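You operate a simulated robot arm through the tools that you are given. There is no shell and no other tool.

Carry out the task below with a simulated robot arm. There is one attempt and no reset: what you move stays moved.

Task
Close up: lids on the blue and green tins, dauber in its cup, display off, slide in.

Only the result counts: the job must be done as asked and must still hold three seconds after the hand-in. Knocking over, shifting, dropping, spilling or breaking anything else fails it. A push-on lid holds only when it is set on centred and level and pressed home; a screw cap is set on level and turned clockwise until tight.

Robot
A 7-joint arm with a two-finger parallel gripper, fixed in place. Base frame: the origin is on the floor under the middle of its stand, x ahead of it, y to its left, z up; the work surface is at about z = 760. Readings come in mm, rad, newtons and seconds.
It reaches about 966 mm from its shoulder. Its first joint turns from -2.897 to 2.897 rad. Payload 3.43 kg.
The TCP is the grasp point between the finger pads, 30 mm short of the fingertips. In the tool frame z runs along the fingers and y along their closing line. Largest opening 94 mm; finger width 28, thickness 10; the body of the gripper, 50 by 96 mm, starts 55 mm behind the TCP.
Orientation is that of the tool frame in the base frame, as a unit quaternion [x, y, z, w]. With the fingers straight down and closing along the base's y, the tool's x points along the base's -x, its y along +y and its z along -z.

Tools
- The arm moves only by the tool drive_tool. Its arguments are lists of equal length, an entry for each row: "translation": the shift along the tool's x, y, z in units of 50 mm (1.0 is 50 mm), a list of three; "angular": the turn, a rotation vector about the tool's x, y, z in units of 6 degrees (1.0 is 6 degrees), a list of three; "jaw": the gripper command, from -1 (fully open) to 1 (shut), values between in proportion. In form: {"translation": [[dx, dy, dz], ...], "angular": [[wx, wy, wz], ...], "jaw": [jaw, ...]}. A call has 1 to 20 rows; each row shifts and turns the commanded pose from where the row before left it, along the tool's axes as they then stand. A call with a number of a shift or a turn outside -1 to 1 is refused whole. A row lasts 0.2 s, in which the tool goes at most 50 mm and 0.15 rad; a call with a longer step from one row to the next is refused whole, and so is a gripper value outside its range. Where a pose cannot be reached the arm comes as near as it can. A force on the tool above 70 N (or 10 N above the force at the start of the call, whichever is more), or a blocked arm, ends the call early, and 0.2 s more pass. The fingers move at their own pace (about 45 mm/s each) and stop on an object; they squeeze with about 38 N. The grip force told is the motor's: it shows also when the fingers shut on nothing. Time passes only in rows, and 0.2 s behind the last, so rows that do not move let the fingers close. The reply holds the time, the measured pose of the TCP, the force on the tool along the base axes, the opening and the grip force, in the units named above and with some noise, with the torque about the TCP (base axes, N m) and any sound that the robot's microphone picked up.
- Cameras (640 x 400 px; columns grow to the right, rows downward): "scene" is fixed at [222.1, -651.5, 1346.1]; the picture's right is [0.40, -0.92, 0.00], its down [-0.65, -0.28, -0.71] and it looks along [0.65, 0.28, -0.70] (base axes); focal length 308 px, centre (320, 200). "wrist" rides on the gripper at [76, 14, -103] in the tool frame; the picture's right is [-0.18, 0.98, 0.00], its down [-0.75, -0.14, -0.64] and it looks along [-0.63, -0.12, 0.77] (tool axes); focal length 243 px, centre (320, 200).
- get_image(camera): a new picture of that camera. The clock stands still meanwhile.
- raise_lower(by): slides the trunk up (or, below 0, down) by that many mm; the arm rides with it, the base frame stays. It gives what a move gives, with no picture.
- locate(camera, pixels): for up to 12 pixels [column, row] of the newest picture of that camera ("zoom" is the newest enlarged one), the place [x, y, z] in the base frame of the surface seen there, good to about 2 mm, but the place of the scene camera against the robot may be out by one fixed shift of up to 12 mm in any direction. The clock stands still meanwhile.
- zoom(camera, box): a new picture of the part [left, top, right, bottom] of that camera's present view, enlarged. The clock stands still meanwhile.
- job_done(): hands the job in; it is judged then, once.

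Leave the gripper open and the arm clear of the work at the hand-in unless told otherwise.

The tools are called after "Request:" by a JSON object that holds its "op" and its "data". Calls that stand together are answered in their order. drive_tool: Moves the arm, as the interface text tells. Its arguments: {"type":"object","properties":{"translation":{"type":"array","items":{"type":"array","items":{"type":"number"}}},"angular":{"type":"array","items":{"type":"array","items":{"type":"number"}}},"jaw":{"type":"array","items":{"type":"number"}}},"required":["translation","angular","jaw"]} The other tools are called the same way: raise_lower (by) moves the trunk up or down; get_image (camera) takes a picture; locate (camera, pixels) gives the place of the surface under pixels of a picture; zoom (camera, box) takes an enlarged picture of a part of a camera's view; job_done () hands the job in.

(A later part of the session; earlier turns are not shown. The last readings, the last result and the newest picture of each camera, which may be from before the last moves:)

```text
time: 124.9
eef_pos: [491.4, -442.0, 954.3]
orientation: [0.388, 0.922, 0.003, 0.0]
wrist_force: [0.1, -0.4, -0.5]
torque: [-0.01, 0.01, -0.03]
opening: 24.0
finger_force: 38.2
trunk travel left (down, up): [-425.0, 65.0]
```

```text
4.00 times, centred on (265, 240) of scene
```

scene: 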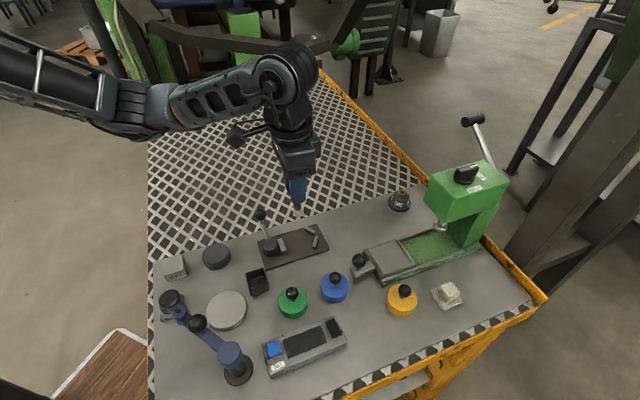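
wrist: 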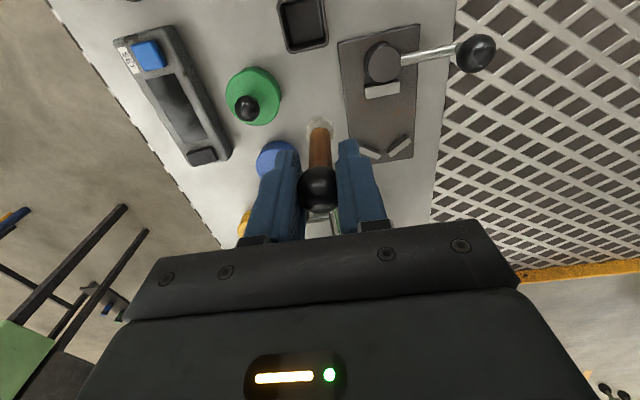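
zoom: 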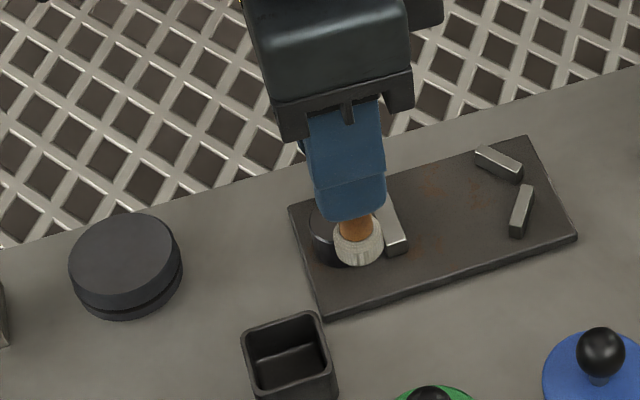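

Pad centre ≈(491.6, -443.4), hanging vertical. I'll move 42.3 mm in tool x and 7.7 mm in tool y so it is over the cup's centre, staying high, and look.

Request:
{"op": "drive_tool", "data": {"translation": [[0.06, 0.011, 0], [0.12, 0.022, 0], [0.16, 0.029, 0], [0.16, 0.029, 0], [0.16, 0.029, 0], [0.1, 0.018, 0], [0.06, 0.011, 0], [0.026, 0.005, 0], [0, 0, 0]], "angular": [[0, 0, 0], [0, 0, 0], [0, 0, 0], [0, 0, 0], [0, 0, 0], [0, 0, 0], [0, 0, 0], [0, 0, 0], [0, 0, 0]], "jaw": [1, 1, 1, 1, 1, 1, 1, 1, 1]}}

Request:
{"op": "get_image", "data": {"camera": "scene"}}

Request:
{"op": "get_image", "data": {"camera": "wrist"}}

```text
time: 126.9
eef_pos: [466.8, -406.8, 954.9]
orientation: [0.387, 0.922, 0.003, 0.001]
wrist_force: [0.0, 0.4, 0.3]
torque: [0.0, -0.02, -0.03]
opening: 23.7
finger_force: 37.9
trunk travel left (down, up): [-425.0, 65.0]
```

```text
taken
```

scene: 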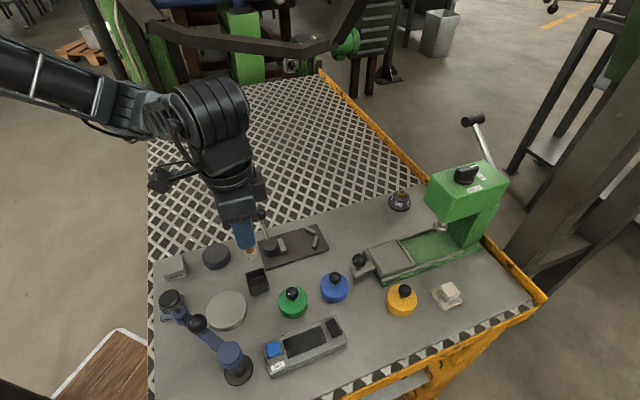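

```text
taken
```

wrist: 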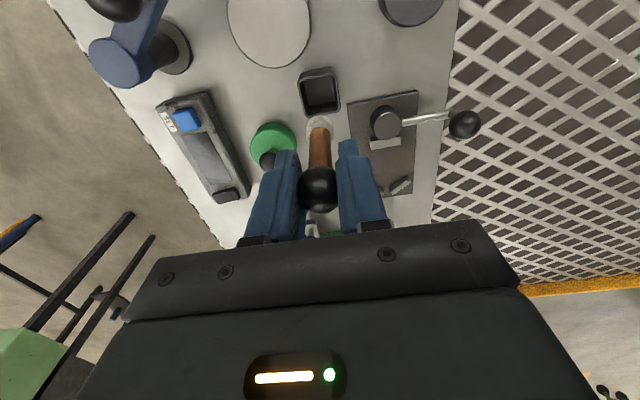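

The arm is clear. I'll locate the cup's rim corners again from here to confirm the pad is centred over it.

Request:
{"op": "zoom", "data": {"camera": "wrist", "box": [280, 50, 360, 150]}}

Request:
{"op": "locate", "data": {"camera": "zoom", "pixels": [[242, 110], [390, 80], [395, 220], [265, 250], [310, 90], [300, 130], [340, 120], [350, 180], [280, 180], [318, 265], [280, 280], [355, 280]]}}

```text
4.00 times, centred on (320, 100) of wrist
```

zoom: 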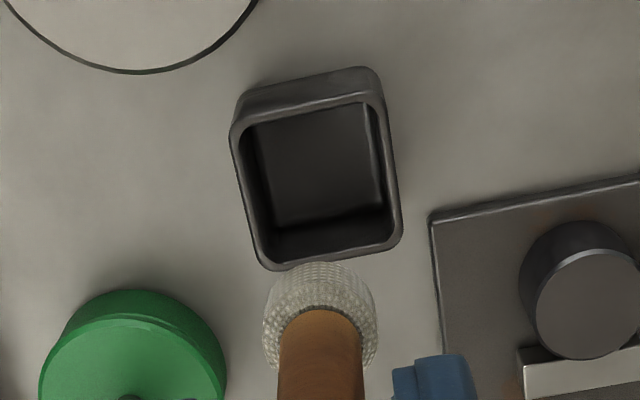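

```text
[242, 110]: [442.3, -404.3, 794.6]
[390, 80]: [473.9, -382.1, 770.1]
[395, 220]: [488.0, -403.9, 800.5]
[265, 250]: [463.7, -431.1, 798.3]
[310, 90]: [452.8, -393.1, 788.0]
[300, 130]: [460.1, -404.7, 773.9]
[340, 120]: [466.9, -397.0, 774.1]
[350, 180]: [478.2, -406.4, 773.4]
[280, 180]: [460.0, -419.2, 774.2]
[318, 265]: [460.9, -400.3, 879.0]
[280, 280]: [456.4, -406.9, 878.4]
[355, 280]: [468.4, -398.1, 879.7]
```

Pad centre ≈(466.8, -408.2) against cup centre ≈(467.4, -407.8): aligned within 1 mm (3 mm clearance). I'll lower to about 886, just above the rim, and check.

Request:
{"op": "drive_tool", "data": {"translation": [[0, 0, 0.06], [0, 0, 0.12], [0, 0, 0.2], [0, 0, 0.2], [0, 0, 0.2], [0, 0, 0.2], [0, 0, 0.2], [0, 0, 0.12], [0, 0, 0.06], [0, 0, 0]], "angular": [[0, 0, 0], [0, 0, 0], [0, 0, 0], [0, 0, 0], [0, 0, 0], [0, 0, 0], [0, 0, 0], [0, 0, 0], [0, 0, 0], [0, 0, 0]], "jaw": [1, 1, 1, 1, 1, 1, 1, 1, 1, 1]}}

Request:
{"op": "zoom", "data": {"camera": "wrist", "box": [280, 80, 360, 160]}}

Request:
{"op": "zoom", "data": {"camera": "scene", "box": [235, 250, 285, 305]}}

Request:
{"op": "get_image", "data": {"camera": "scene"}}

```text
time: 129.1
eef_pos: [467.2, -406.8, 886.8]
orientation: [0.388, 0.922, 0.003, 0.0]
wrist_force: [0.0, -1.0, 0.1]
torque: [-0.02, 0.02, 0.03]
opening: 23.7
finger_force: 38.7
trunk travel left (down, up): [-425.0, 65.0]
```

```text
5.00 times, centred on (320, 120) of wrist
```

zoom: 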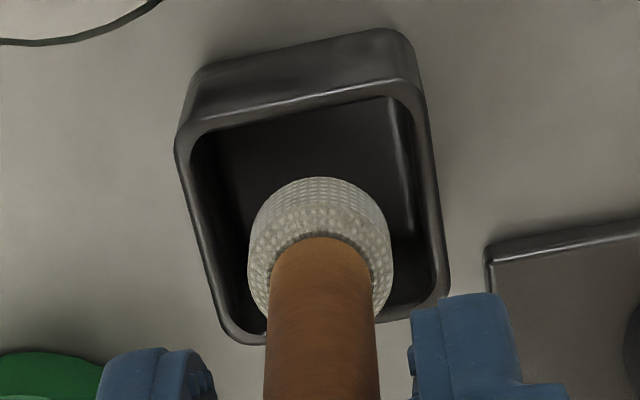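

```text
7.27 times, centred on (260, 278) of scene
```

zoom: 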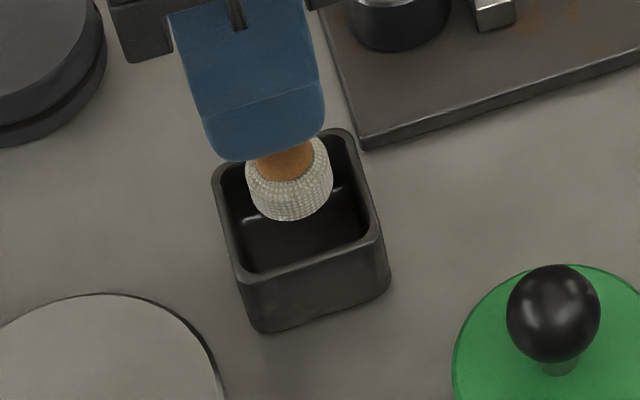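

```text
taken
```

scene: 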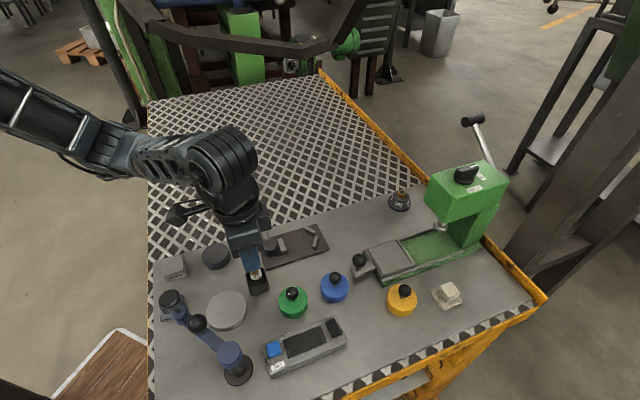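

The pad is just above the rim and well inside the opening. I'll lower it in small steps to the floor of the cup.

Request:
{"op": "drive_tool", "data": {"translation": [[0, 0, 0.06], [0, 0, 0.08], [0, 0, 0.08], [0, 0, 0.08], [0, 0, 0.08], [0, 0, 0.08], [0, 0, 0.06], [0, 0, 0.04], [0, 0, 0]], "angular": [[0, 0, 0], [0, 0, 0], [0, 0, 0], [0, 0, 0], [0, 0, 0], [0, 0, 0], [0, 0, 0], [0, 0, 0], [0, 0, 0]], "jaw": [1, 1, 1, 1, 1, 1, 1, 1, 1]}}

Request:
{"op": "zoom", "data": {"camera": "wrist", "box": [280, 80, 360, 160]}}

Request:
{"op": "zoom", "data": {"camera": "scene", "box": [235, 250, 285, 305]}}

```text
time: 131.1
eef_pos: [467.4, -405.1, 858.6]
orientation: [0.388, 0.922, 0.002, 0.001]
wrist_force: [-0.2, 0.1, -0.8]
torque: [0.02, 0.0, 0.0]
opening: 23.6
finger_force: 37.3
trunk travel left (down, up): [-425.0, 65.0]
```

```text
5.00 times, centred on (320, 120) of wrist
```

zoom: 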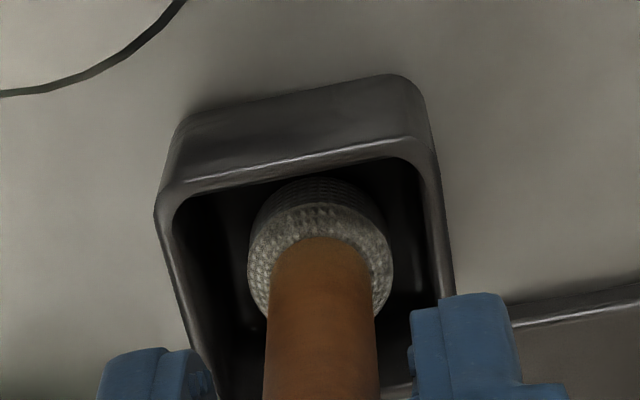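

```text
7.27 times, centred on (260, 278) of scene
```

zoom: 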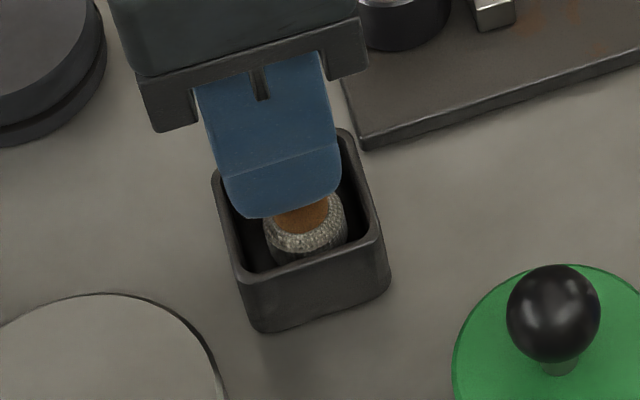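

The pad is inside the cup, no contact yet. I'll go down in 1 mm steps to the floor.

Request:
{"op": "drive_tool", "data": {"translation": [[0, 0, 0.02], [0, 0, 0.02], [0, 0, 0.02], [0, 0, 0]], "angular": [[0, 0, 0], [0, 0, 0], [0, 0, 0], [0, 0, 0]], "jaw": [1, 1, 1, 1]}}

```text
time: 132.1
eef_pos: [467.8, -405.4, 856.2]
orientation: [0.388, 0.922, 0.003, 0.0]
wrist_force: [-1.3, 0.0, -0.8]
torque: [0.01, 0.0, -0.01]
opening: 23.9
finger_force: 38.3
trunk travel left (down, up): [-425.0, 65.0]
```

Request:
{"op": "drive_tool", "data": {"translation": [[0, 0, 0.02], [0, 0, 0.02], [0, 0, 0]], "angular": [[0, 0, 0], [0, 0, 0], [0, 0, 0]], "jaw": [1, 1, 1]}}

```text
time: 132.9
eef_pos: [468.6, -405.0, 856.1]
orientation: [0.387, 0.922, 0.001, 0.0]
wrist_force: [-1.7, 1.6, 18.9]
torque: [0.11, 0.16, -0.02]
opening: 23.8
finger_force: 38.1
trunk travel left (down, up): [-425.0, 65.0]
```

On the floor of the cup (19 N). I'll ease off 1.5 mm, open in steps to 44 mm and rise straight up.

Request:
{"op": "drive_tool", "data": {"translation": [[0, 0, -0.03], [0, 0, 0], [0, 0, 0], [0, 0, 0], [0, 0, 0], [0, 0, 0], [0, 0, 0], [0, 0, -0.1], [0, 0, -0.3], [0, 0, -0.6], [0, 0, -0.8], [0, 0, 0]], "angular": [[0, 0, 0], [0, 0, 0], [0, 0, 0], [0, 0, 0], [0, 0, 0], [0, 0, 0], [0, 0, 0], [0, 0, 0], [0, 0, 0], [0, 0, 0], [0, 0, 0], [0, 0, 0]], "jaw": [1, 0.48, 0.44, 0.38, 0.3, 0.2, 0.06, 0.06, 0.06, 0.06, 0.06, 0.06]}}

Request:
{"op": "get_image", "data": {"camera": "wrist"}}

Request:
{"op": "zoom", "data": {"camera": "scene", "box": [215, 210, 305, 310]}}

Request:
{"op": "get_image", "data": {"camera": "scene"}}

```text
time: 135.5
eef_pos: [468.6, -405.7, 946.6]
orientation: [0.387, 0.922, 0.004, -0.001]
wrist_force: [0.8, -0.7, -0.9]
torque: [0.03, -0.02, 0.03]
opening: 44.1
finger_force: 0.1
trunk travel left (down, up): [-425.0, 65.0]
```

```text
taken
```

wrist: 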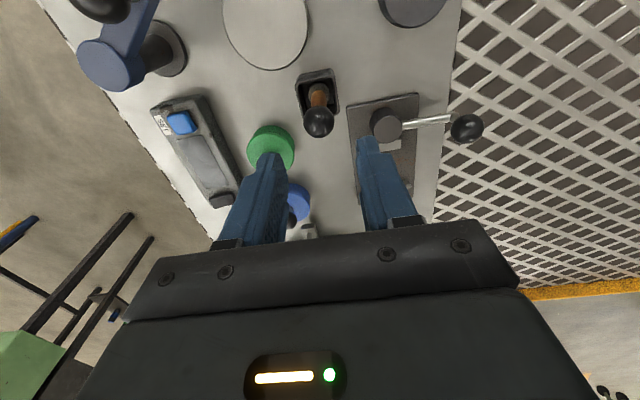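

```text
4.00 times, centred on (260, 260) of scene
```

zoom: 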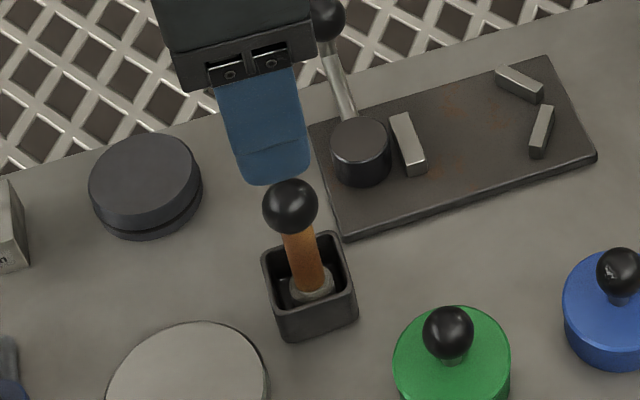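

```text
taken
```

scene: 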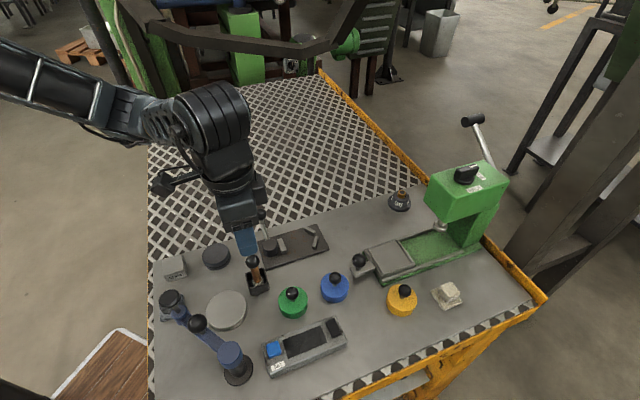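

The dauber stands upright in the cup. Next, the slide: I'll move over its handle at about (562, -580, 945) to measure it.

Request:
{"op": "drive_tool", "data": {"translation": [[-0.76, -0.22, 0], [-0.76, -0.22, 0], [-0.76, -0.22, 0], [-0.76, -0.22, 0], [-0.76, -0.22, 0], [0, 0, 0]], "angular": [[0, 0, 0], [0, 0, 0], [0, 0, 0], [0, 0, 0], [0, 0, 0], [0, 0, 0]], "jaw": [0.06, 0.06, 0.06, 0.06, 0.06, 0.06]}}

Request:
{"op": "get_image", "data": {"camera": "wrist"}}

Request:
{"op": "zoom", "data": {"camera": "scene", "box": [340, 180, 520, 310]}}

```text
time: 136.9
eef_pos: [560.8, -579.8, 945.1]
orientation: [0.388, 0.922, 0.003, 0.001]
wrist_force: [-0.9, -0.2, 0.2]
torque: [0.01, -0.03, 0.02]
opening: 44.3
finger_force: 0.1
trunk travel left (down, up): [-425.0, 65.0]
```

```text
taken
```

wrist: 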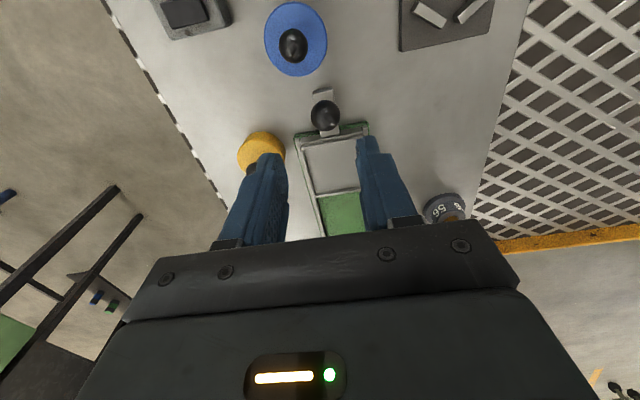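

```text
3.08 times, centred on (430, 245) of scene
```

zoom: 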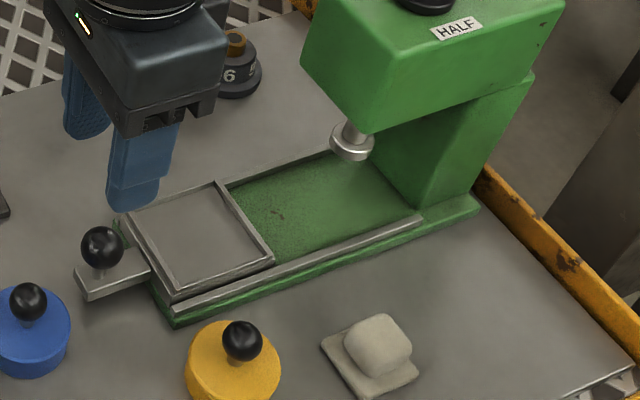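

The tray must slide to the right under the ram toward the press column. I'll locate the handle ball, tab, tray ends, rail and the bed's far end.

Request:
{"op": "locate", "data": {"camera": "zoom", "pixels": [[102, 240], [120, 280], [150, 290], [270, 262], [215, 187], [175, 308], [420, 220], [330, 155], [410, 200], [350, 155], [340, 190], [200, 240]]}}

Request:
{"op": "zoom", "data": {"camera": "wrist", "box": [270, 70, 390, 240]}}

Request:
{"op": "locate", "data": {"camera": "wrist", "pixels": [[325, 107], [325, 116], [325, 126], [313, 116], [337, 116], [323, 94], [303, 142], [360, 130], [312, 195], [362, 187], [318, 205], [330, 160]]}}

```text
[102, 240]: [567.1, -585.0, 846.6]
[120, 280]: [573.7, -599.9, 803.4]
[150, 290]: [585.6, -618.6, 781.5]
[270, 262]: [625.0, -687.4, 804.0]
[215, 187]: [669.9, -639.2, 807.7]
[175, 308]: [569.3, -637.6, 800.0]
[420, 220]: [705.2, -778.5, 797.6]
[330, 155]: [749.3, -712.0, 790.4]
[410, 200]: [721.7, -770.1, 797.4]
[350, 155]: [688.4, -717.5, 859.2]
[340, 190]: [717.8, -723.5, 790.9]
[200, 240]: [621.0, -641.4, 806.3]
```

```text
2.35 times, centred on (330, 155) of wrist
```

zoom: 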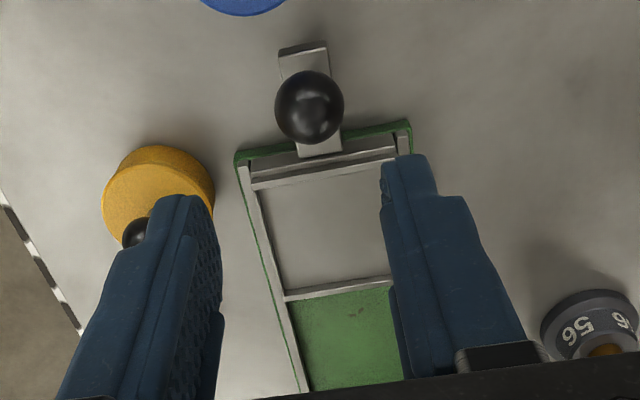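

```text
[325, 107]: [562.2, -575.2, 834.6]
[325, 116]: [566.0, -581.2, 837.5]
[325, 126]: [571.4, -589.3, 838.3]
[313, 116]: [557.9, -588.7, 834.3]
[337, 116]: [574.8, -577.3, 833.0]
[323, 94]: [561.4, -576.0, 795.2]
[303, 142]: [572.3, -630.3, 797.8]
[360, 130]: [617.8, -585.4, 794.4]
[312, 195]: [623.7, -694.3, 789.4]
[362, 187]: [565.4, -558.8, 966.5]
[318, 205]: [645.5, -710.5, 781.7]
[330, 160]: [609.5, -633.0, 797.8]
```

The slide axis is (0.69, -0.72), i.e. tool -x. The handle ball centre is ≈(568.4, -584.3, 827). Since the push will end far out, I'll lower the trunk by 60 mm first and check the forearm.

Request:
{"op": "raise_lower", "data": {"by": -60}}

Request:
{"op": "drive_tool", "data": {"translation": [[-0.16, 0.06, 0], [0, 0, 0]], "angular": [[0, 0, 0], [0, 0, 0]], "jaw": [0.06, 0.06]}}

Request:
{"op": "get_image", "data": {"camera": "scene"}}

Request:
{"op": "get_image", "data": {"camera": "wrist"}}

```text
time: 137.9
eef_pos: [561.4, -579.1, 884.7]
orientation: [0.387, 0.922, 0.003, 0.0]
wrist_force: [-0.4, 0.3, 1.2]
torque: [0.03, 0.0, 0.01]
opening: 44.4
finger_force: 0.1
trunk travel left (down, up): [-365.0, 125.0]
```

```text
time: 138.5
eef_pos: [569.2, -583.7, 885.4]
orientation: [0.388, 0.922, 0.003, 0.001]
wrist_force: [0.0, -0.4, 0.3]
torque: [-0.02, 0.01, 0.0]
opening: 44.3
finger_force: 0.1
trunk travel left (down, up): [-365.0, 125.0]
```

```text
taken
```

scene: 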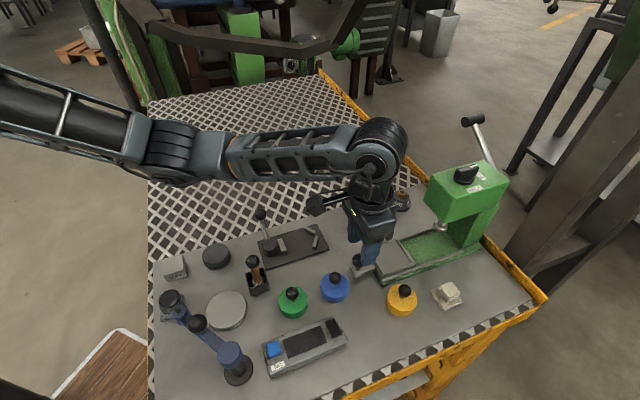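

```text
taken
```

wrist: 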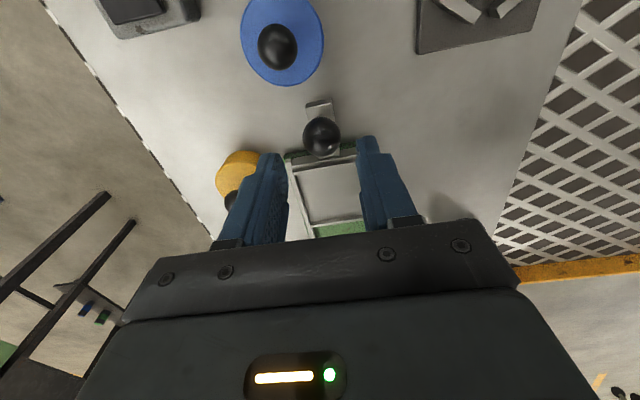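

The ball is right under the tool axis. I'll go down to 837 and close on it in steps.

Request:
{"op": "drive_tool", "data": {"translation": [[0, 0.02, 0.4], [0, 0, 0.4], [0, 0, 0.16], [0, 0, 0], [0, 0, 0], [0, 0, 0], [0, 0, 0], [0, 0, 0], [0, 0, 0]], "angular": [[0, 0, 0], [0, 0, 0], [0, 0, 0], [0, 0, 0], [0, 0, 0], [0, 0, 0], [0, 0, 0], [0, 0, 0], [0, 0, 0]], "jaw": [0.06, 0.06, 0.06, 0.06, 0.3, 0.42, 1, 1, 1]}}

Request:
{"op": "get_image", "data": {"camera": "wrist"}}

Request:
{"op": "zoom", "data": {"camera": "scene", "box": [330, 210, 440, 300]}}

```text
time: 140.5
eef_pos: [569.2, -582.4, 837.7]
orientation: [0.387, 0.922, 0.003, 0.001]
wrist_force: [-1.1, -1.3, -1.4]
torque: [-0.13, -0.09, -0.03]
opening: 27.5
finger_force: 45.4
trunk travel left (down, up): [-365.0, 125.0]
```

```text
taken
```

wrist: 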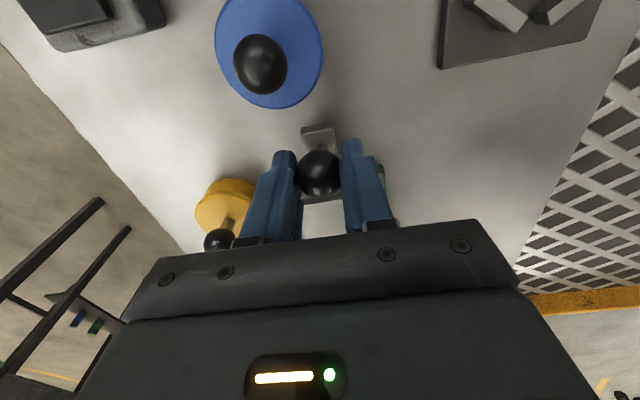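

```text
4.44 times, centred on (385, 255) of scene
```

zoom: 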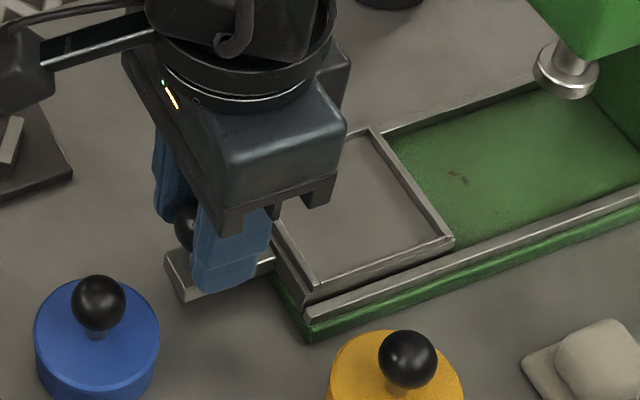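

The handle ball is gripped. I'll push along tool -x slowly, first 20 mm, and watch the force and the tray.

Request:
{"op": "drive_tool", "data": {"translation": [[-0.04, 0, 0], [-0.08, 0, 0], [-0.1, 0, 0], [-0.1, 0, 0], [-0.08, 0, 0], [0, 0, 0]], "angular": [[0, 0, 0], [0, 0, 0], [0, 0, 0], [0, 0, 0], [0, 0, 0], [0, 0, 0]], "jaw": [1, 1, 1, 1, 1, 1]}}

Request:
{"op": "zoom", "data": {"camera": "scene", "box": [330, 210, 440, 300]}}

```text
time: 141.9
eef_pos: [583.4, -597.3, 837.7]
orientation: [0.388, 0.922, 0.001, 0.0]
wrist_force: [-6.4, -5.9, -0.1]
torque: [0.35, 0.6, 0.08]
opening: 27.6
finger_force: 45.0
trunk travel left (down, up): [-365.0, 125.0]
```

```text
4.44 times, centred on (385, 255) of scene
```

zoom: 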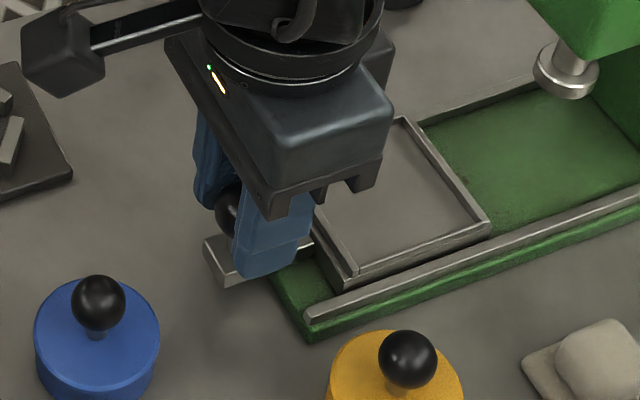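

The tray moved 20 mm with little resistance; there's about 9 N of side force, so I'll shift 0.8 mm in tool -y and continue 30 mm.

Request:
{"op": "drive_tool", "data": {"translation": [[-0.04, -0.016, 0], [-0.1, 0, 0], [-0.1, 0, 0], [-0.1, 0, 0], [-0.1, 0, 0], [-0.1, 0, 0], [-0.06, 0, 0], [0, 0, 0]], "angular": [[0, 0, 0], [0, 0, 0], [0, 0, 0], [0, 0, 0], [0, 0, 0], [0, 0, 0], [0, 0, 0], [0, 0, 0]], "jaw": [1, 1, 1, 1, 1, 1, 1, 1]}}

Request:
{"op": "zoom", "data": {"camera": "scene", "box": [340, 180, 520, 310]}}

```text
time: 143.7
eef_pos: [603.9, -618.6, 836.7]
orientation: [0.387, 0.922, 0.003, 0.001]
wrist_force: [3.3, 3.4, 7.8]
torque: [0.3, 0.27, -0.02]
opening: 27.3
finger_force: 45.2
trunk travel left (down, up): [-365.0, 125.0]
```

```text
3.08 times, centred on (430, 245) of scene
```

zoom: 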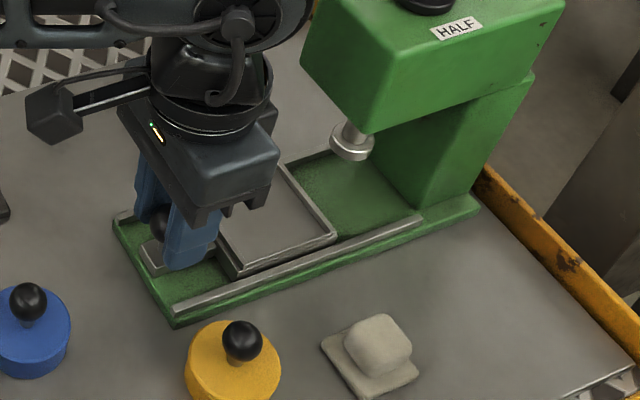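

50 mm done. Before going on I must check the gap between my gripper body and the press head; I'll locate the head's near faces and the ram.

Request:
{"op": "locate", "data": {"camera": "zoom", "pixels": [[303, 60], [320, 90], [365, 128], [335, 40], [372, 100], [350, 150], [310, 30], [330, 240], [260, 270], [420, 220], [300, 65], [345, 75]]}}

Request:
{"op": "get_image", "data": {"camera": "wrist"}}

```text
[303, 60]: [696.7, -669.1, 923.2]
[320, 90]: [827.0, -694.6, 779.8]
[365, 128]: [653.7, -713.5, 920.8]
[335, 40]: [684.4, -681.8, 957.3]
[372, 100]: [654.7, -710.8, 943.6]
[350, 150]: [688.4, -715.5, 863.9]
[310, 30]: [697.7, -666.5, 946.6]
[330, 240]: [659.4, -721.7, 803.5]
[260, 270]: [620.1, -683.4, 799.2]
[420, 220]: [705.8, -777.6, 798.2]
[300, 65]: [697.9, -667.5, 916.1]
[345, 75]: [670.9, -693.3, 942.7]
```

```text
taken
```

wrist: 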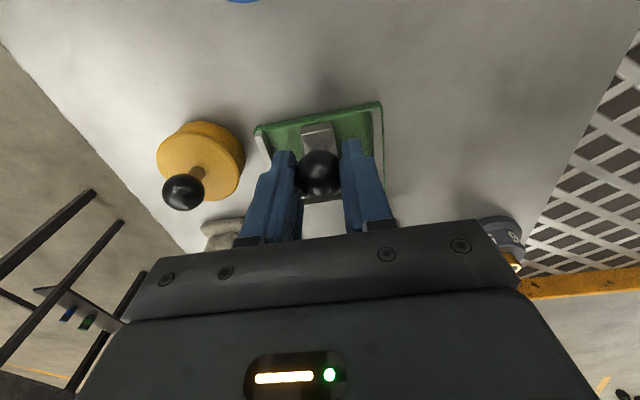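

The press head's front face is at distance u≈959 along the slide axis with its underside near z 905; with a vertical tool my wrist would meet it before the slide is home. So I'll open the jaws, tilt the tool 25° so the fingers point forward under the head, and re-grip.

Request:
{"op": "drive_tool", "data": {"translation": [[0, 0, 0], [0, 0, 0], [0, 0, 0], [0, 0, 0], [0, 0, 0], [0, 0, 0], [0, 0, 0], [0, 0, 0], [0, 0, 0]], "angular": [[0, 0, 0], [0, 0, 0], [0, 0, 0], [0, -0.833, 0], [0, -0.833, 0], [0, -0.833, 0], [0, -0.833, 0], [0, -0.833, 0], [0, 0, 0]], "jaw": [0.3, 0.2, 0.06, 0.06, 0.06, 0.06, 0.06, 0.06, 0.06]}}

Request:
{"op": "get_image", "data": {"camera": "wrist"}}

Request:
{"op": "get_image", "data": {"camera": "scene"}}

```text
time: 145.7
eef_pos: [604.0, -619.8, 837.8]
orientation: [0.379, 0.9, -0.081, 0.2]
wrist_force: [0.4, -0.6, -0.1]
torque: [-0.01, 0.01, 0.0]
opening: 44.1
finger_force: 0.0
trunk travel left (down, up): [-365.0, 125.0]
```

```text
taken
```

wrist: 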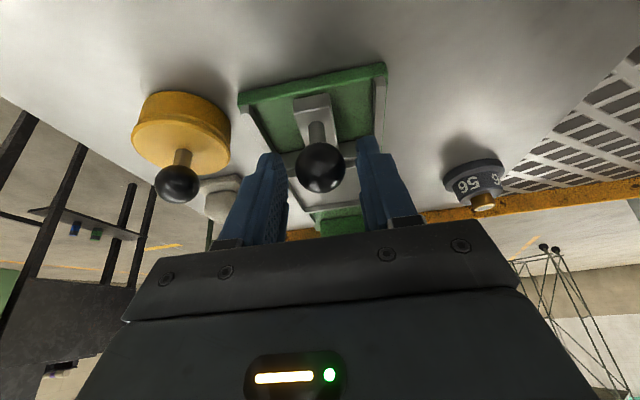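

```text
taken
```

scene: 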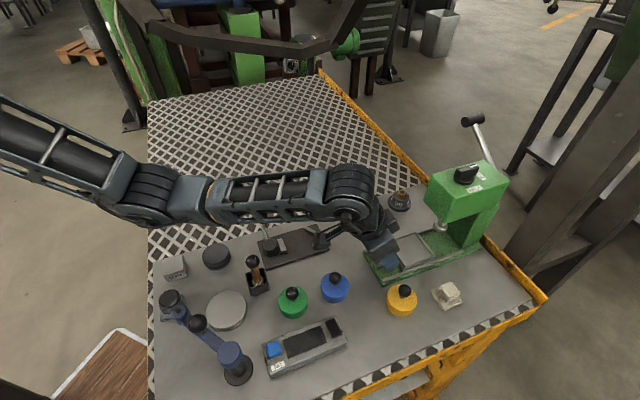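

Tilted as wanted, with the ball between the pads. I'll close on it and push forward 20 mm in 5 mm rows.

Request:
{"op": "drive_tool", "data": {"translation": [[0, 0, 0], [0, 0, 0], [0, 0, 0], [0, 0, 0], [-0.036, 0, 0.017], [-0.0906, 0, 0.0423], [-0.0906, 0, 0.0423], [-0.0906, 0, 0.0423], [-0.054, 0, 0.025], [0, 0, 0]], "angular": [[0, 0, 0], [0, 0, 0], [0, 0, 0], [0, 0, 0], [0, 0, 0], [0, 0, 0], [0, 0, 0], [0, 0, 0], [0, 0, 0], [0, 0, 0]], "jaw": [0.3, 0.42, 1, 1, 1, 1, 1, 1, 1, 1]}}

Request:
{"op": "zoom", "data": {"camera": "scene", "box": [340, 180, 520, 310]}}

```text
time: 147.9
eef_pos: [618.0, -632.9, 836.8]
orientation: [0.379, 0.9, -0.081, 0.2]
wrist_force: [10.5, 12.4, 2.3]
torque: [0.59, 0.27, 0.1]
opening: 27.4
finger_force: 44.6
trunk travel left (down, up): [-365.0, 125.0]
```

```text
3.08 times, centred on (430, 245) of scene
```

zoom: 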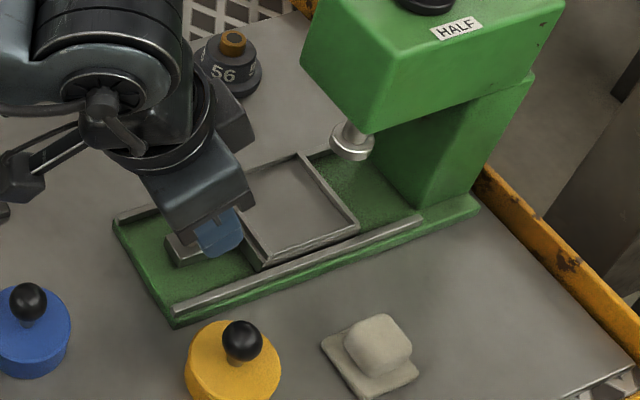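

Another 19 mm. There's 16 N of sideways force now, so I'll shift 1.5 mm in tool +y and continue 20 mm.

Request:
{"op": "drive_tool", "data": {"translation": [[0, 0.03, 0], [-0.036, 0, 0.017], [-0.0906, 0, 0.0423], [-0.0906, 0, 0.0423], [-0.0906, 0, 0.0423], [-0.054, 0, 0.025], [0, 0, 0]], "angular": [[0, 0, 0], [0, 0, 0], [0, 0, 0], [0, 0, 0], [0, 0, 0], [0, 0, 0], [0, 0, 0]], "jaw": [1, 1, 1, 1, 1, 1, 1]}}

Request:
{"op": "zoom", "data": {"camera": "scene", "box": [340, 180, 520, 310]}}

```text
time: 149.5
eef_pos: [631.8, -645.2, 836.4]
orientation: [0.379, 0.899, -0.082, 0.201]
wrist_force: [1.4, 2.5, 3.5]
torque: [-0.18, -0.13, 0.0]
opening: 27.2
finger_force: 44.4
trunk travel left (down, up): [-365.0, 125.0]
```

```text
3.08 times, centred on (430, 245) of scene
```

zoom: 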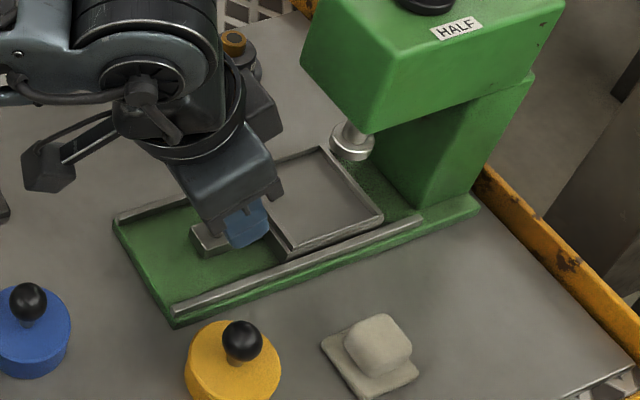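

Side force is gone. Total travel ≈88 mm. I'll continue in 4 mm rows, watching for the end stop.

Request:
{"op": "drive_tool", "data": {"translation": [[-0.054, 0, 0.025], [-0.0725, 0, 0.0338], [-0.0725, 0, 0.0338], [-0.054, 0, 0.025], [0, 0, 0]], "angular": [[0, 0, 0], [0, 0, 0], [0, 0, 0], [0, 0, 0], [0, 0, 0]], "jaw": [1, 1, 1, 1, 1]}}

Request:
{"op": "zoom", "data": {"camera": "scene", "box": [340, 180, 520, 310]}}

```text
time: 150.7
eef_pos: [642.8, -656.3, 837.2]
orientation: [0.379, 0.9, -0.082, 0.2]
wrist_force: [-0.7, -1.5, 5.2]
torque: [0.0, 0.1, -0.06]
opening: 27.4
finger_force: 45.4
trunk travel left (down, up): [-365.0, 125.0]
```

```text
3.08 times, centred on (430, 245) of scene
```

zoom: 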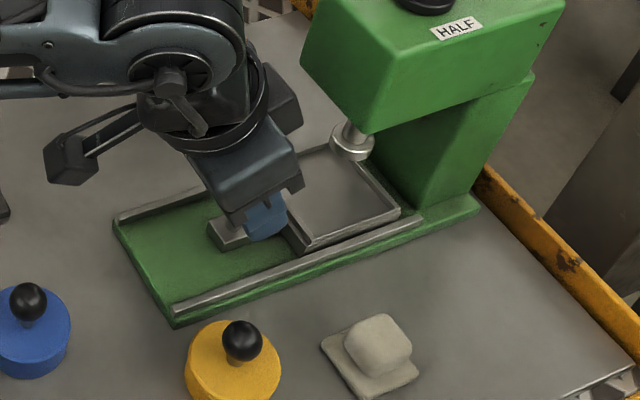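

About 15 mm left to the rail end. I'll continue 8 mm in 2–3 mm rows.

Request:
{"op": "drive_tool", "data": {"translation": [[-0.0435, 0, 0.0203], [-0.0435, 0, 0.0203], [-0.0435, 0, 0.0203], [-0.0181, 0, 0.0085], [0, 0, 0]], "angular": [[0, 0, 0], [0, 0, 0], [0, 0, 0], [0, 0, 0], [0, 0, 0]], "jaw": [1, 1, 1, 1, 1]}}

Request:
{"op": "zoom", "data": {"camera": "scene", "box": [360, 200, 500, 300]}}

```text
time: 151.9
eef_pos: [647.5, -661.3, 837.1]
orientation: [0.379, 0.9, -0.082, 0.197]
wrist_force: [-14.4, 16.2, 8.0]
torque: [0.54, 0.51, 0.04]
opening: 27.3
finger_force: 44.8
trunk travel left (down, up): [-365.0, 125.0]
```

```text
4.00 times, centred on (430, 250) of scene
```

zoom: 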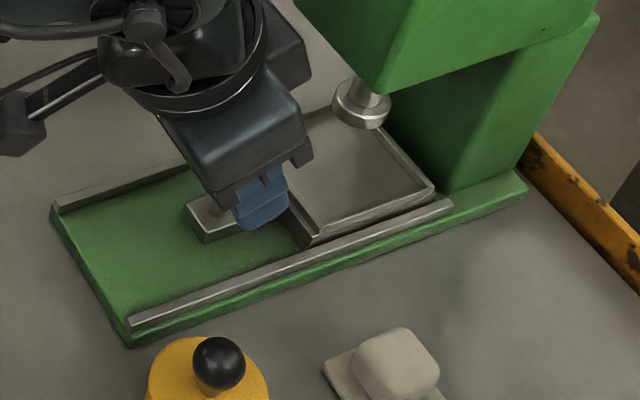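

22 N along the axis and no more travel: the slide is at its end stop (110 mm in). I'll relax the push by 2 mm of command, open the jaws, and withdraw along the tool axis.

Request:
{"op": "drive_tool", "data": {"translation": [[0.018, 0, -0.0085], [0.018, 0, -0.0085], [0, 0, 0], [0, 0, 0], [0, 0, 0], [0, 0, 0], [0, 0, -0.1], [0, 0, -0.4], [0, 0, -0.6], [0, 0, -0.8], [0, 0, 0]], "angular": [[0, 0, 0], [0, 0, 0], [0, 0, 0], [0, 0, 0], [0, 0, 0], [0, 0, 0], [0, 0, 0], [0, 0, 0], [0, 0, 0], [0, 0, 0], [0, 0, 0]], "jaw": [1, 1, 0.38, 0.3, 0.2, 0.06, 0.06, 0.06, 0.06, 0.06, 0.06]}}

Request:
{"op": "get_image", "data": {"camera": "wrist"}}

Request:
{"op": "zoom", "data": {"camera": "scene", "box": [360, 180, 520, 300]}}

Request:
{"op": "get_image", "data": {"camera": "scene"}}

```text
time: 154.3
eef_pos: [618.8, -630.4, 921.0]
orientation: [0.379, 0.9, -0.082, 0.2]
wrist_force: [0.4, 0.1, 0.7]
torque: [-0.01, -0.01, 0.02]
opening: 44.2
finger_force: 0.0
trunk travel left (down, up): [-365.0, 125.0]
```

```text
taken
```

wrist: 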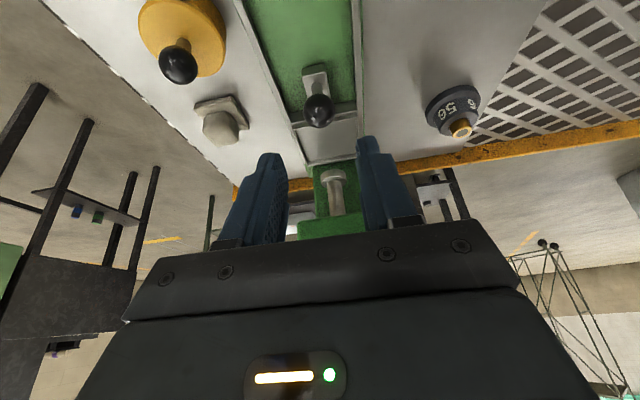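

```text
3.33 times, centred on (440, 240) of scene
```

zoom: 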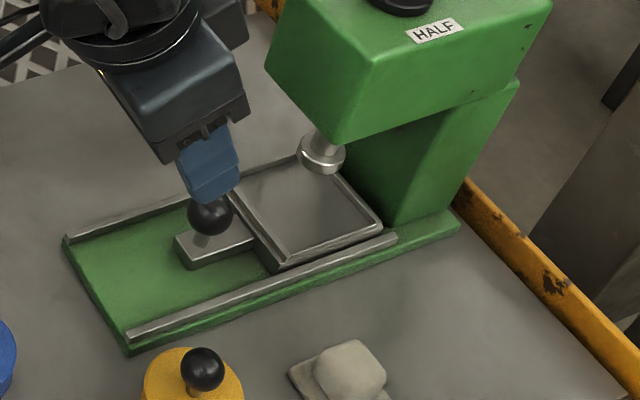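

```text
taken
```

scene: 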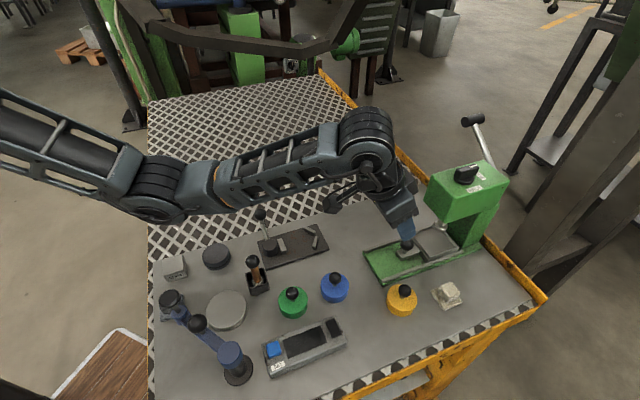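

The slide is fully in and the ball is free. I'll back off 60 mm, rise, and return the tool to vertical.

Request:
{"op": "drive_tool", "data": {"translation": [[-0.1, 0, -0.4], [0.5438, 0, -0.2536], [0.5438, 0, -0.2536], [0, 0, 0], [0, 0, 0], [0, 0, 0], [0, 0, 0], [0, 0, 0], [0, 0, 0]], "angular": [[0, 0, 0], [0, 0, 0], [0, 0, 0], [0, 0.833, 0], [0, 0.833, 0], [0, 0.833, 0], [0, 0.833, 0], [0, 0.833, 0], [0, 0, 0]], "jaw": [0.06, 0.06, 0.06, 0.06, 0.06, 0.06, 0.06, 0.06, 0.06]}}

Request:
{"op": "zoom", "data": {"camera": "scene", "box": [340, 180, 520, 310]}}

Request:
{"op": "zoom", "data": {"camera": "scene", "box": [110, 230, 360, 400]}}

```text
time: 156.3
eef_pos: [573.6, -586.2, 943.1]
orientation: [0.387, 0.922, 0.002, -0.001]
wrist_force: [0.3, -0.3, -0.5]
torque: [0.01, 0.01, 0.02]
opening: 44.1
finger_force: 0.0
trunk travel left (down, up): [-365.0, 125.0]
```

```text
3.08 times, centred on (430, 245) of scene
```

zoom: 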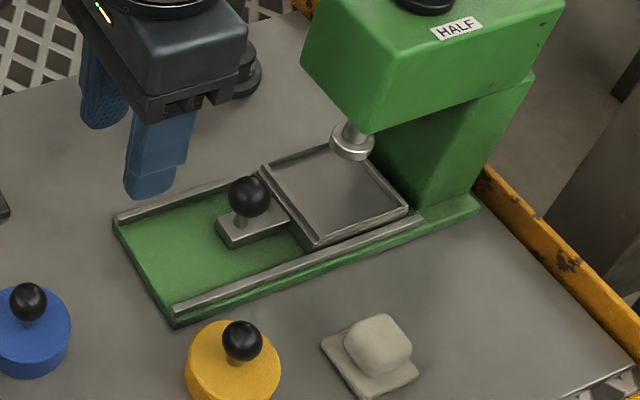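

```text
2.35 times, centred on (235, 315) of scene
```

zoom: 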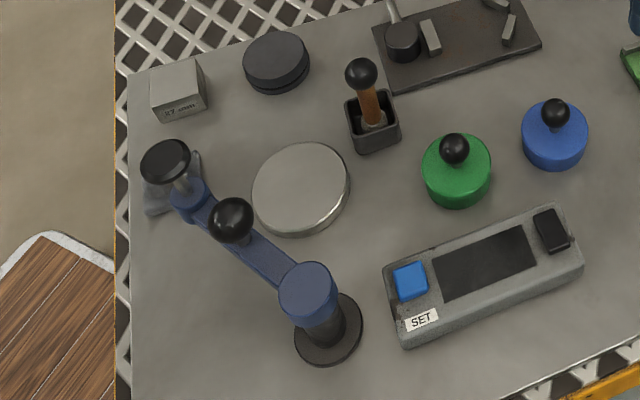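

The slide looks home; I'll enlarge the tray's inner end against the column to make sure there's no remaining gap.

Request:
{"op": "zoom", "data": {"camera": "scene", "box": [430, 215, 480, 260]}}

Request:
{"op": "locate", "data": {"camera": "zoom", "pixels": [[355, 305], [380, 280], [410, 320], [440, 325], [400, 260], [430, 290], [330, 190], [350, 150], [300, 200], [450, 250], [415, 300], [360, 230]]}}

```text
8.89 times, centred on (455, 238) of scene
```

zoom: 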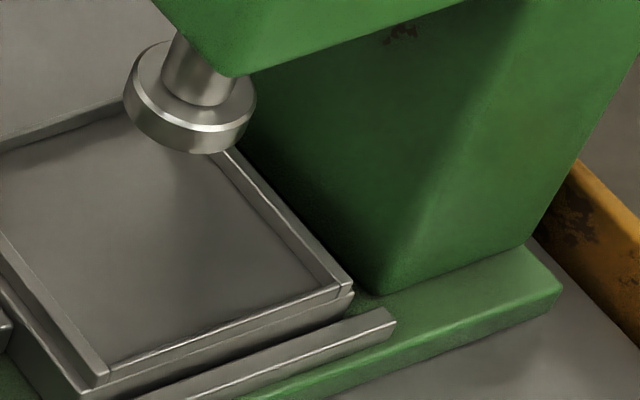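

```text
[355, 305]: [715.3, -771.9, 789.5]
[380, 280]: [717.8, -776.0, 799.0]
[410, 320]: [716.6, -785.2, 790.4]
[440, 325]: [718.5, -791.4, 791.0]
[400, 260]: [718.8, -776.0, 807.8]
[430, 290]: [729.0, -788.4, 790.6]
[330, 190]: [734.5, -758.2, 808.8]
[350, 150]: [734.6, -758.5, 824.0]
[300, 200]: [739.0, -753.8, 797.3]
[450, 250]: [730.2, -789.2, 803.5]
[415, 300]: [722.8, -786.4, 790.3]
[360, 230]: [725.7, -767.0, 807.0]
```

The tray stops with its centre right under the ram; the sudden 22 N against 1–2 N of sliding friction marks the end stop. Now the crank I disturbed. I'll raise the trunk by 120 mm and move toward it at a safe height.

Request:
{"op": "raise_lower", "data": {"by": 120}}

Request:
{"op": "drive_tool", "data": {"translation": [[0.6, 0.3, 0], [0.6, 0.3, 0], [0.6, 0.3, 0], [0.6, 0.3, 0], [0.6, 0.3, 0], [0, 0, 0]], "angular": [[0, 0, 0], [0, 0, 0], [0, 0, 0], [0, 0, 0], [0, 0, 0], [0, 0, 0]], "jaw": [0.06, 0.06, 0.06, 0.06, 0.06, 0.06]}}

Request:
{"op": "get_image", "data": {"camera": "wrist"}}

Request:
{"op": "get_image", "data": {"camera": "scene"}}

```text
time: 157.8
eef_pos: [573.0, -586.8, 1063.0]
orientation: [0.388, 0.922, 0.004, 0.0]
wrist_force: [-0.5, -0.4, -0.2]
torque: [0.01, 0.02, 0.0]
opening: 44.3
finger_force: 0.0
trunk travel left (down, up): [-485.0, 5.0]
```

```text
time: 159.2
eef_pos: [522.1, -424.8, 1064.9]
orientation: [0.388, 0.922, 0.003, 0.0]
wrist_force: [0.3, -0.7, 1.2]
torque: [-0.02, 0.0, -0.01]
opening: 44.1
finger_force: 0.1
trunk travel left (down, up): [-485.0, 5.0]
```

```text
taken
```

wrist: 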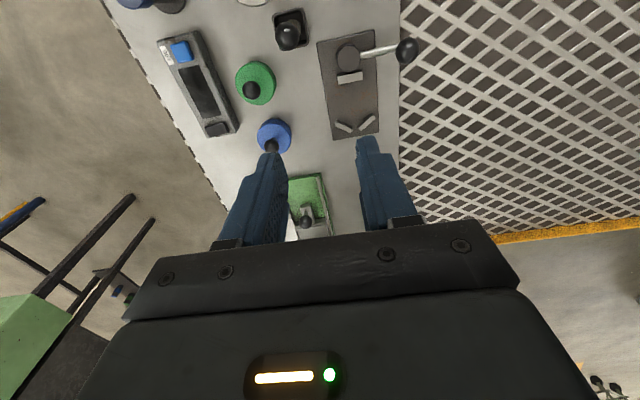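

```text
taken
```

scene: 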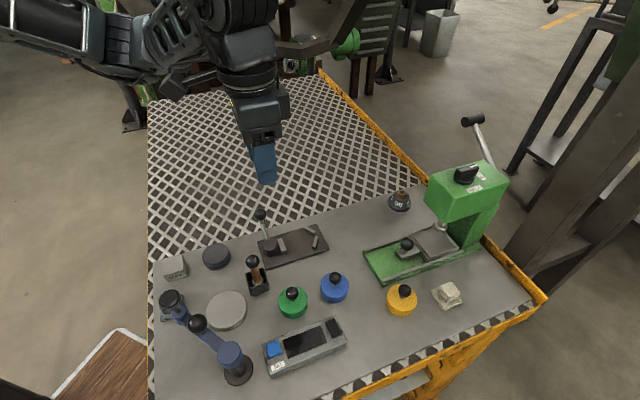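

Now I'll tilt the tool 30° so the fingers point back toward the crank (the wrist stays farther out), then move to about (420, -420) at this height.

Request:
{"op": "drive_tool", "data": {"translation": [[0, 0, 0], [0, 0, 0], [0, 0, 0], [0, 0, 0], [0, 0, 0], [0.433, -0.463, 0.25], [0.433, -0.463, 0.25], [0.433, -0.463, 0.25], [0, 0, 0]], "angular": [[0, 1, 0], [0, 1, 0], [0, 1, 0], [0, 1, 0], [0, 1, 0], [0, 0, 0], [0, 0, 0], [0, 0, 0], [0, 0, 0]], "jaw": [0.06, 0.06, 0.06, 0.06, 0.06, 0.06, 0.06, 0.06, 0.06]}}

Request:
{"op": "get_image", "data": {"camera": "wrist"}}

Request:
{"op": "get_image", "data": {"camera": "scene"}}

```text
time: 161.2
eef_pos: [418.1, -423.1, 1062.7]
orientation: [0.373, 0.891, 0.102, -0.239]
wrist_force: [0.2, -0.2, -0.2]
torque: [0.0, 0.02, 0.03]
opening: 44.1
finger_force: 0.0
trunk travel left (down, up): [-485.0, 5.0]
```

```text
taken
```

wrist: 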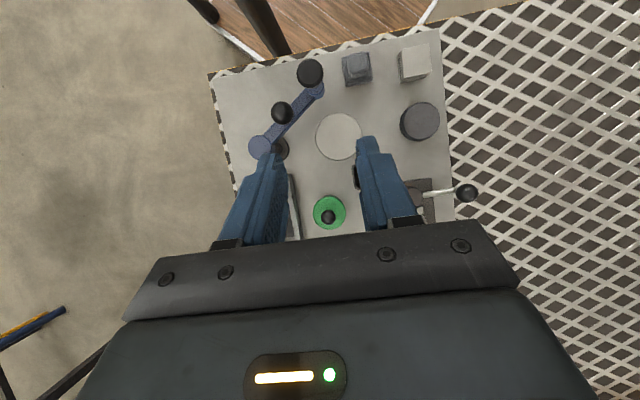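

```text
taken
```

scene: 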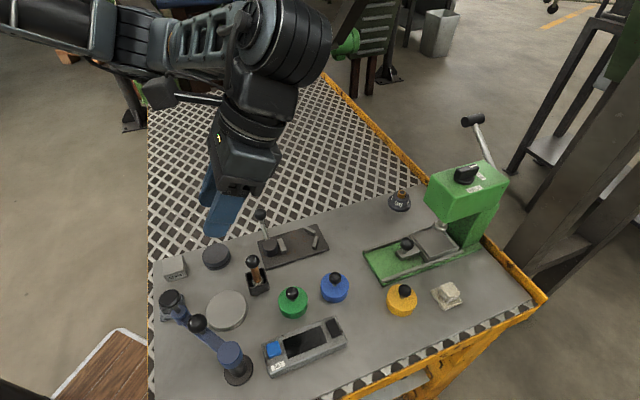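

Good: the wrist camera now sees the crank: hub (260,146), ball (282,113), knob (310,73). I'll locate these points.

Request:
{"op": "locate", "data": {"camera": "wrist", "pixels": [[260, 146], [282, 113], [310, 73], [282, 105], [275, 113], [290, 113], [314, 92], [296, 117], [255, 140], [280, 152], [310, 65], [318, 73]]}}

Request:
{"op": "zoom", "data": {"camera": "wrist", "box": [230, 40, 350, 170]}}

```text
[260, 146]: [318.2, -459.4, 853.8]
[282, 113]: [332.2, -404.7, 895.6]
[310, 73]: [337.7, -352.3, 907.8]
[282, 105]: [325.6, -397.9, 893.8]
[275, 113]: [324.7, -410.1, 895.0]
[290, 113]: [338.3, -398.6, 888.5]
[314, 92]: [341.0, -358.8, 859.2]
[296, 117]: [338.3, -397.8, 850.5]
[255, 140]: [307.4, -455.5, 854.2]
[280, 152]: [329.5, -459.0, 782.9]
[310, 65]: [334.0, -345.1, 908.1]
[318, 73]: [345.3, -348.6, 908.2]
```

```text
3.08 times, centred on (290, 105) of wrist
```

zoom: 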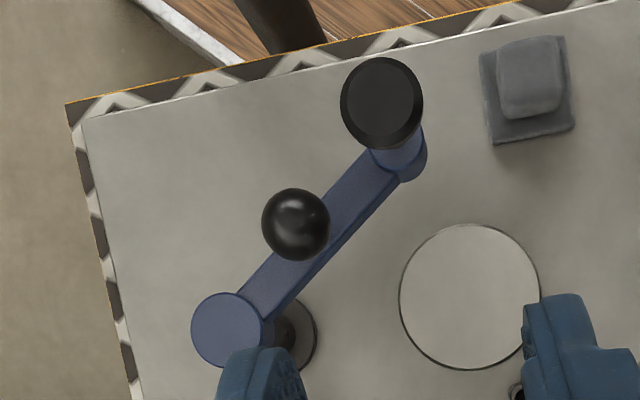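

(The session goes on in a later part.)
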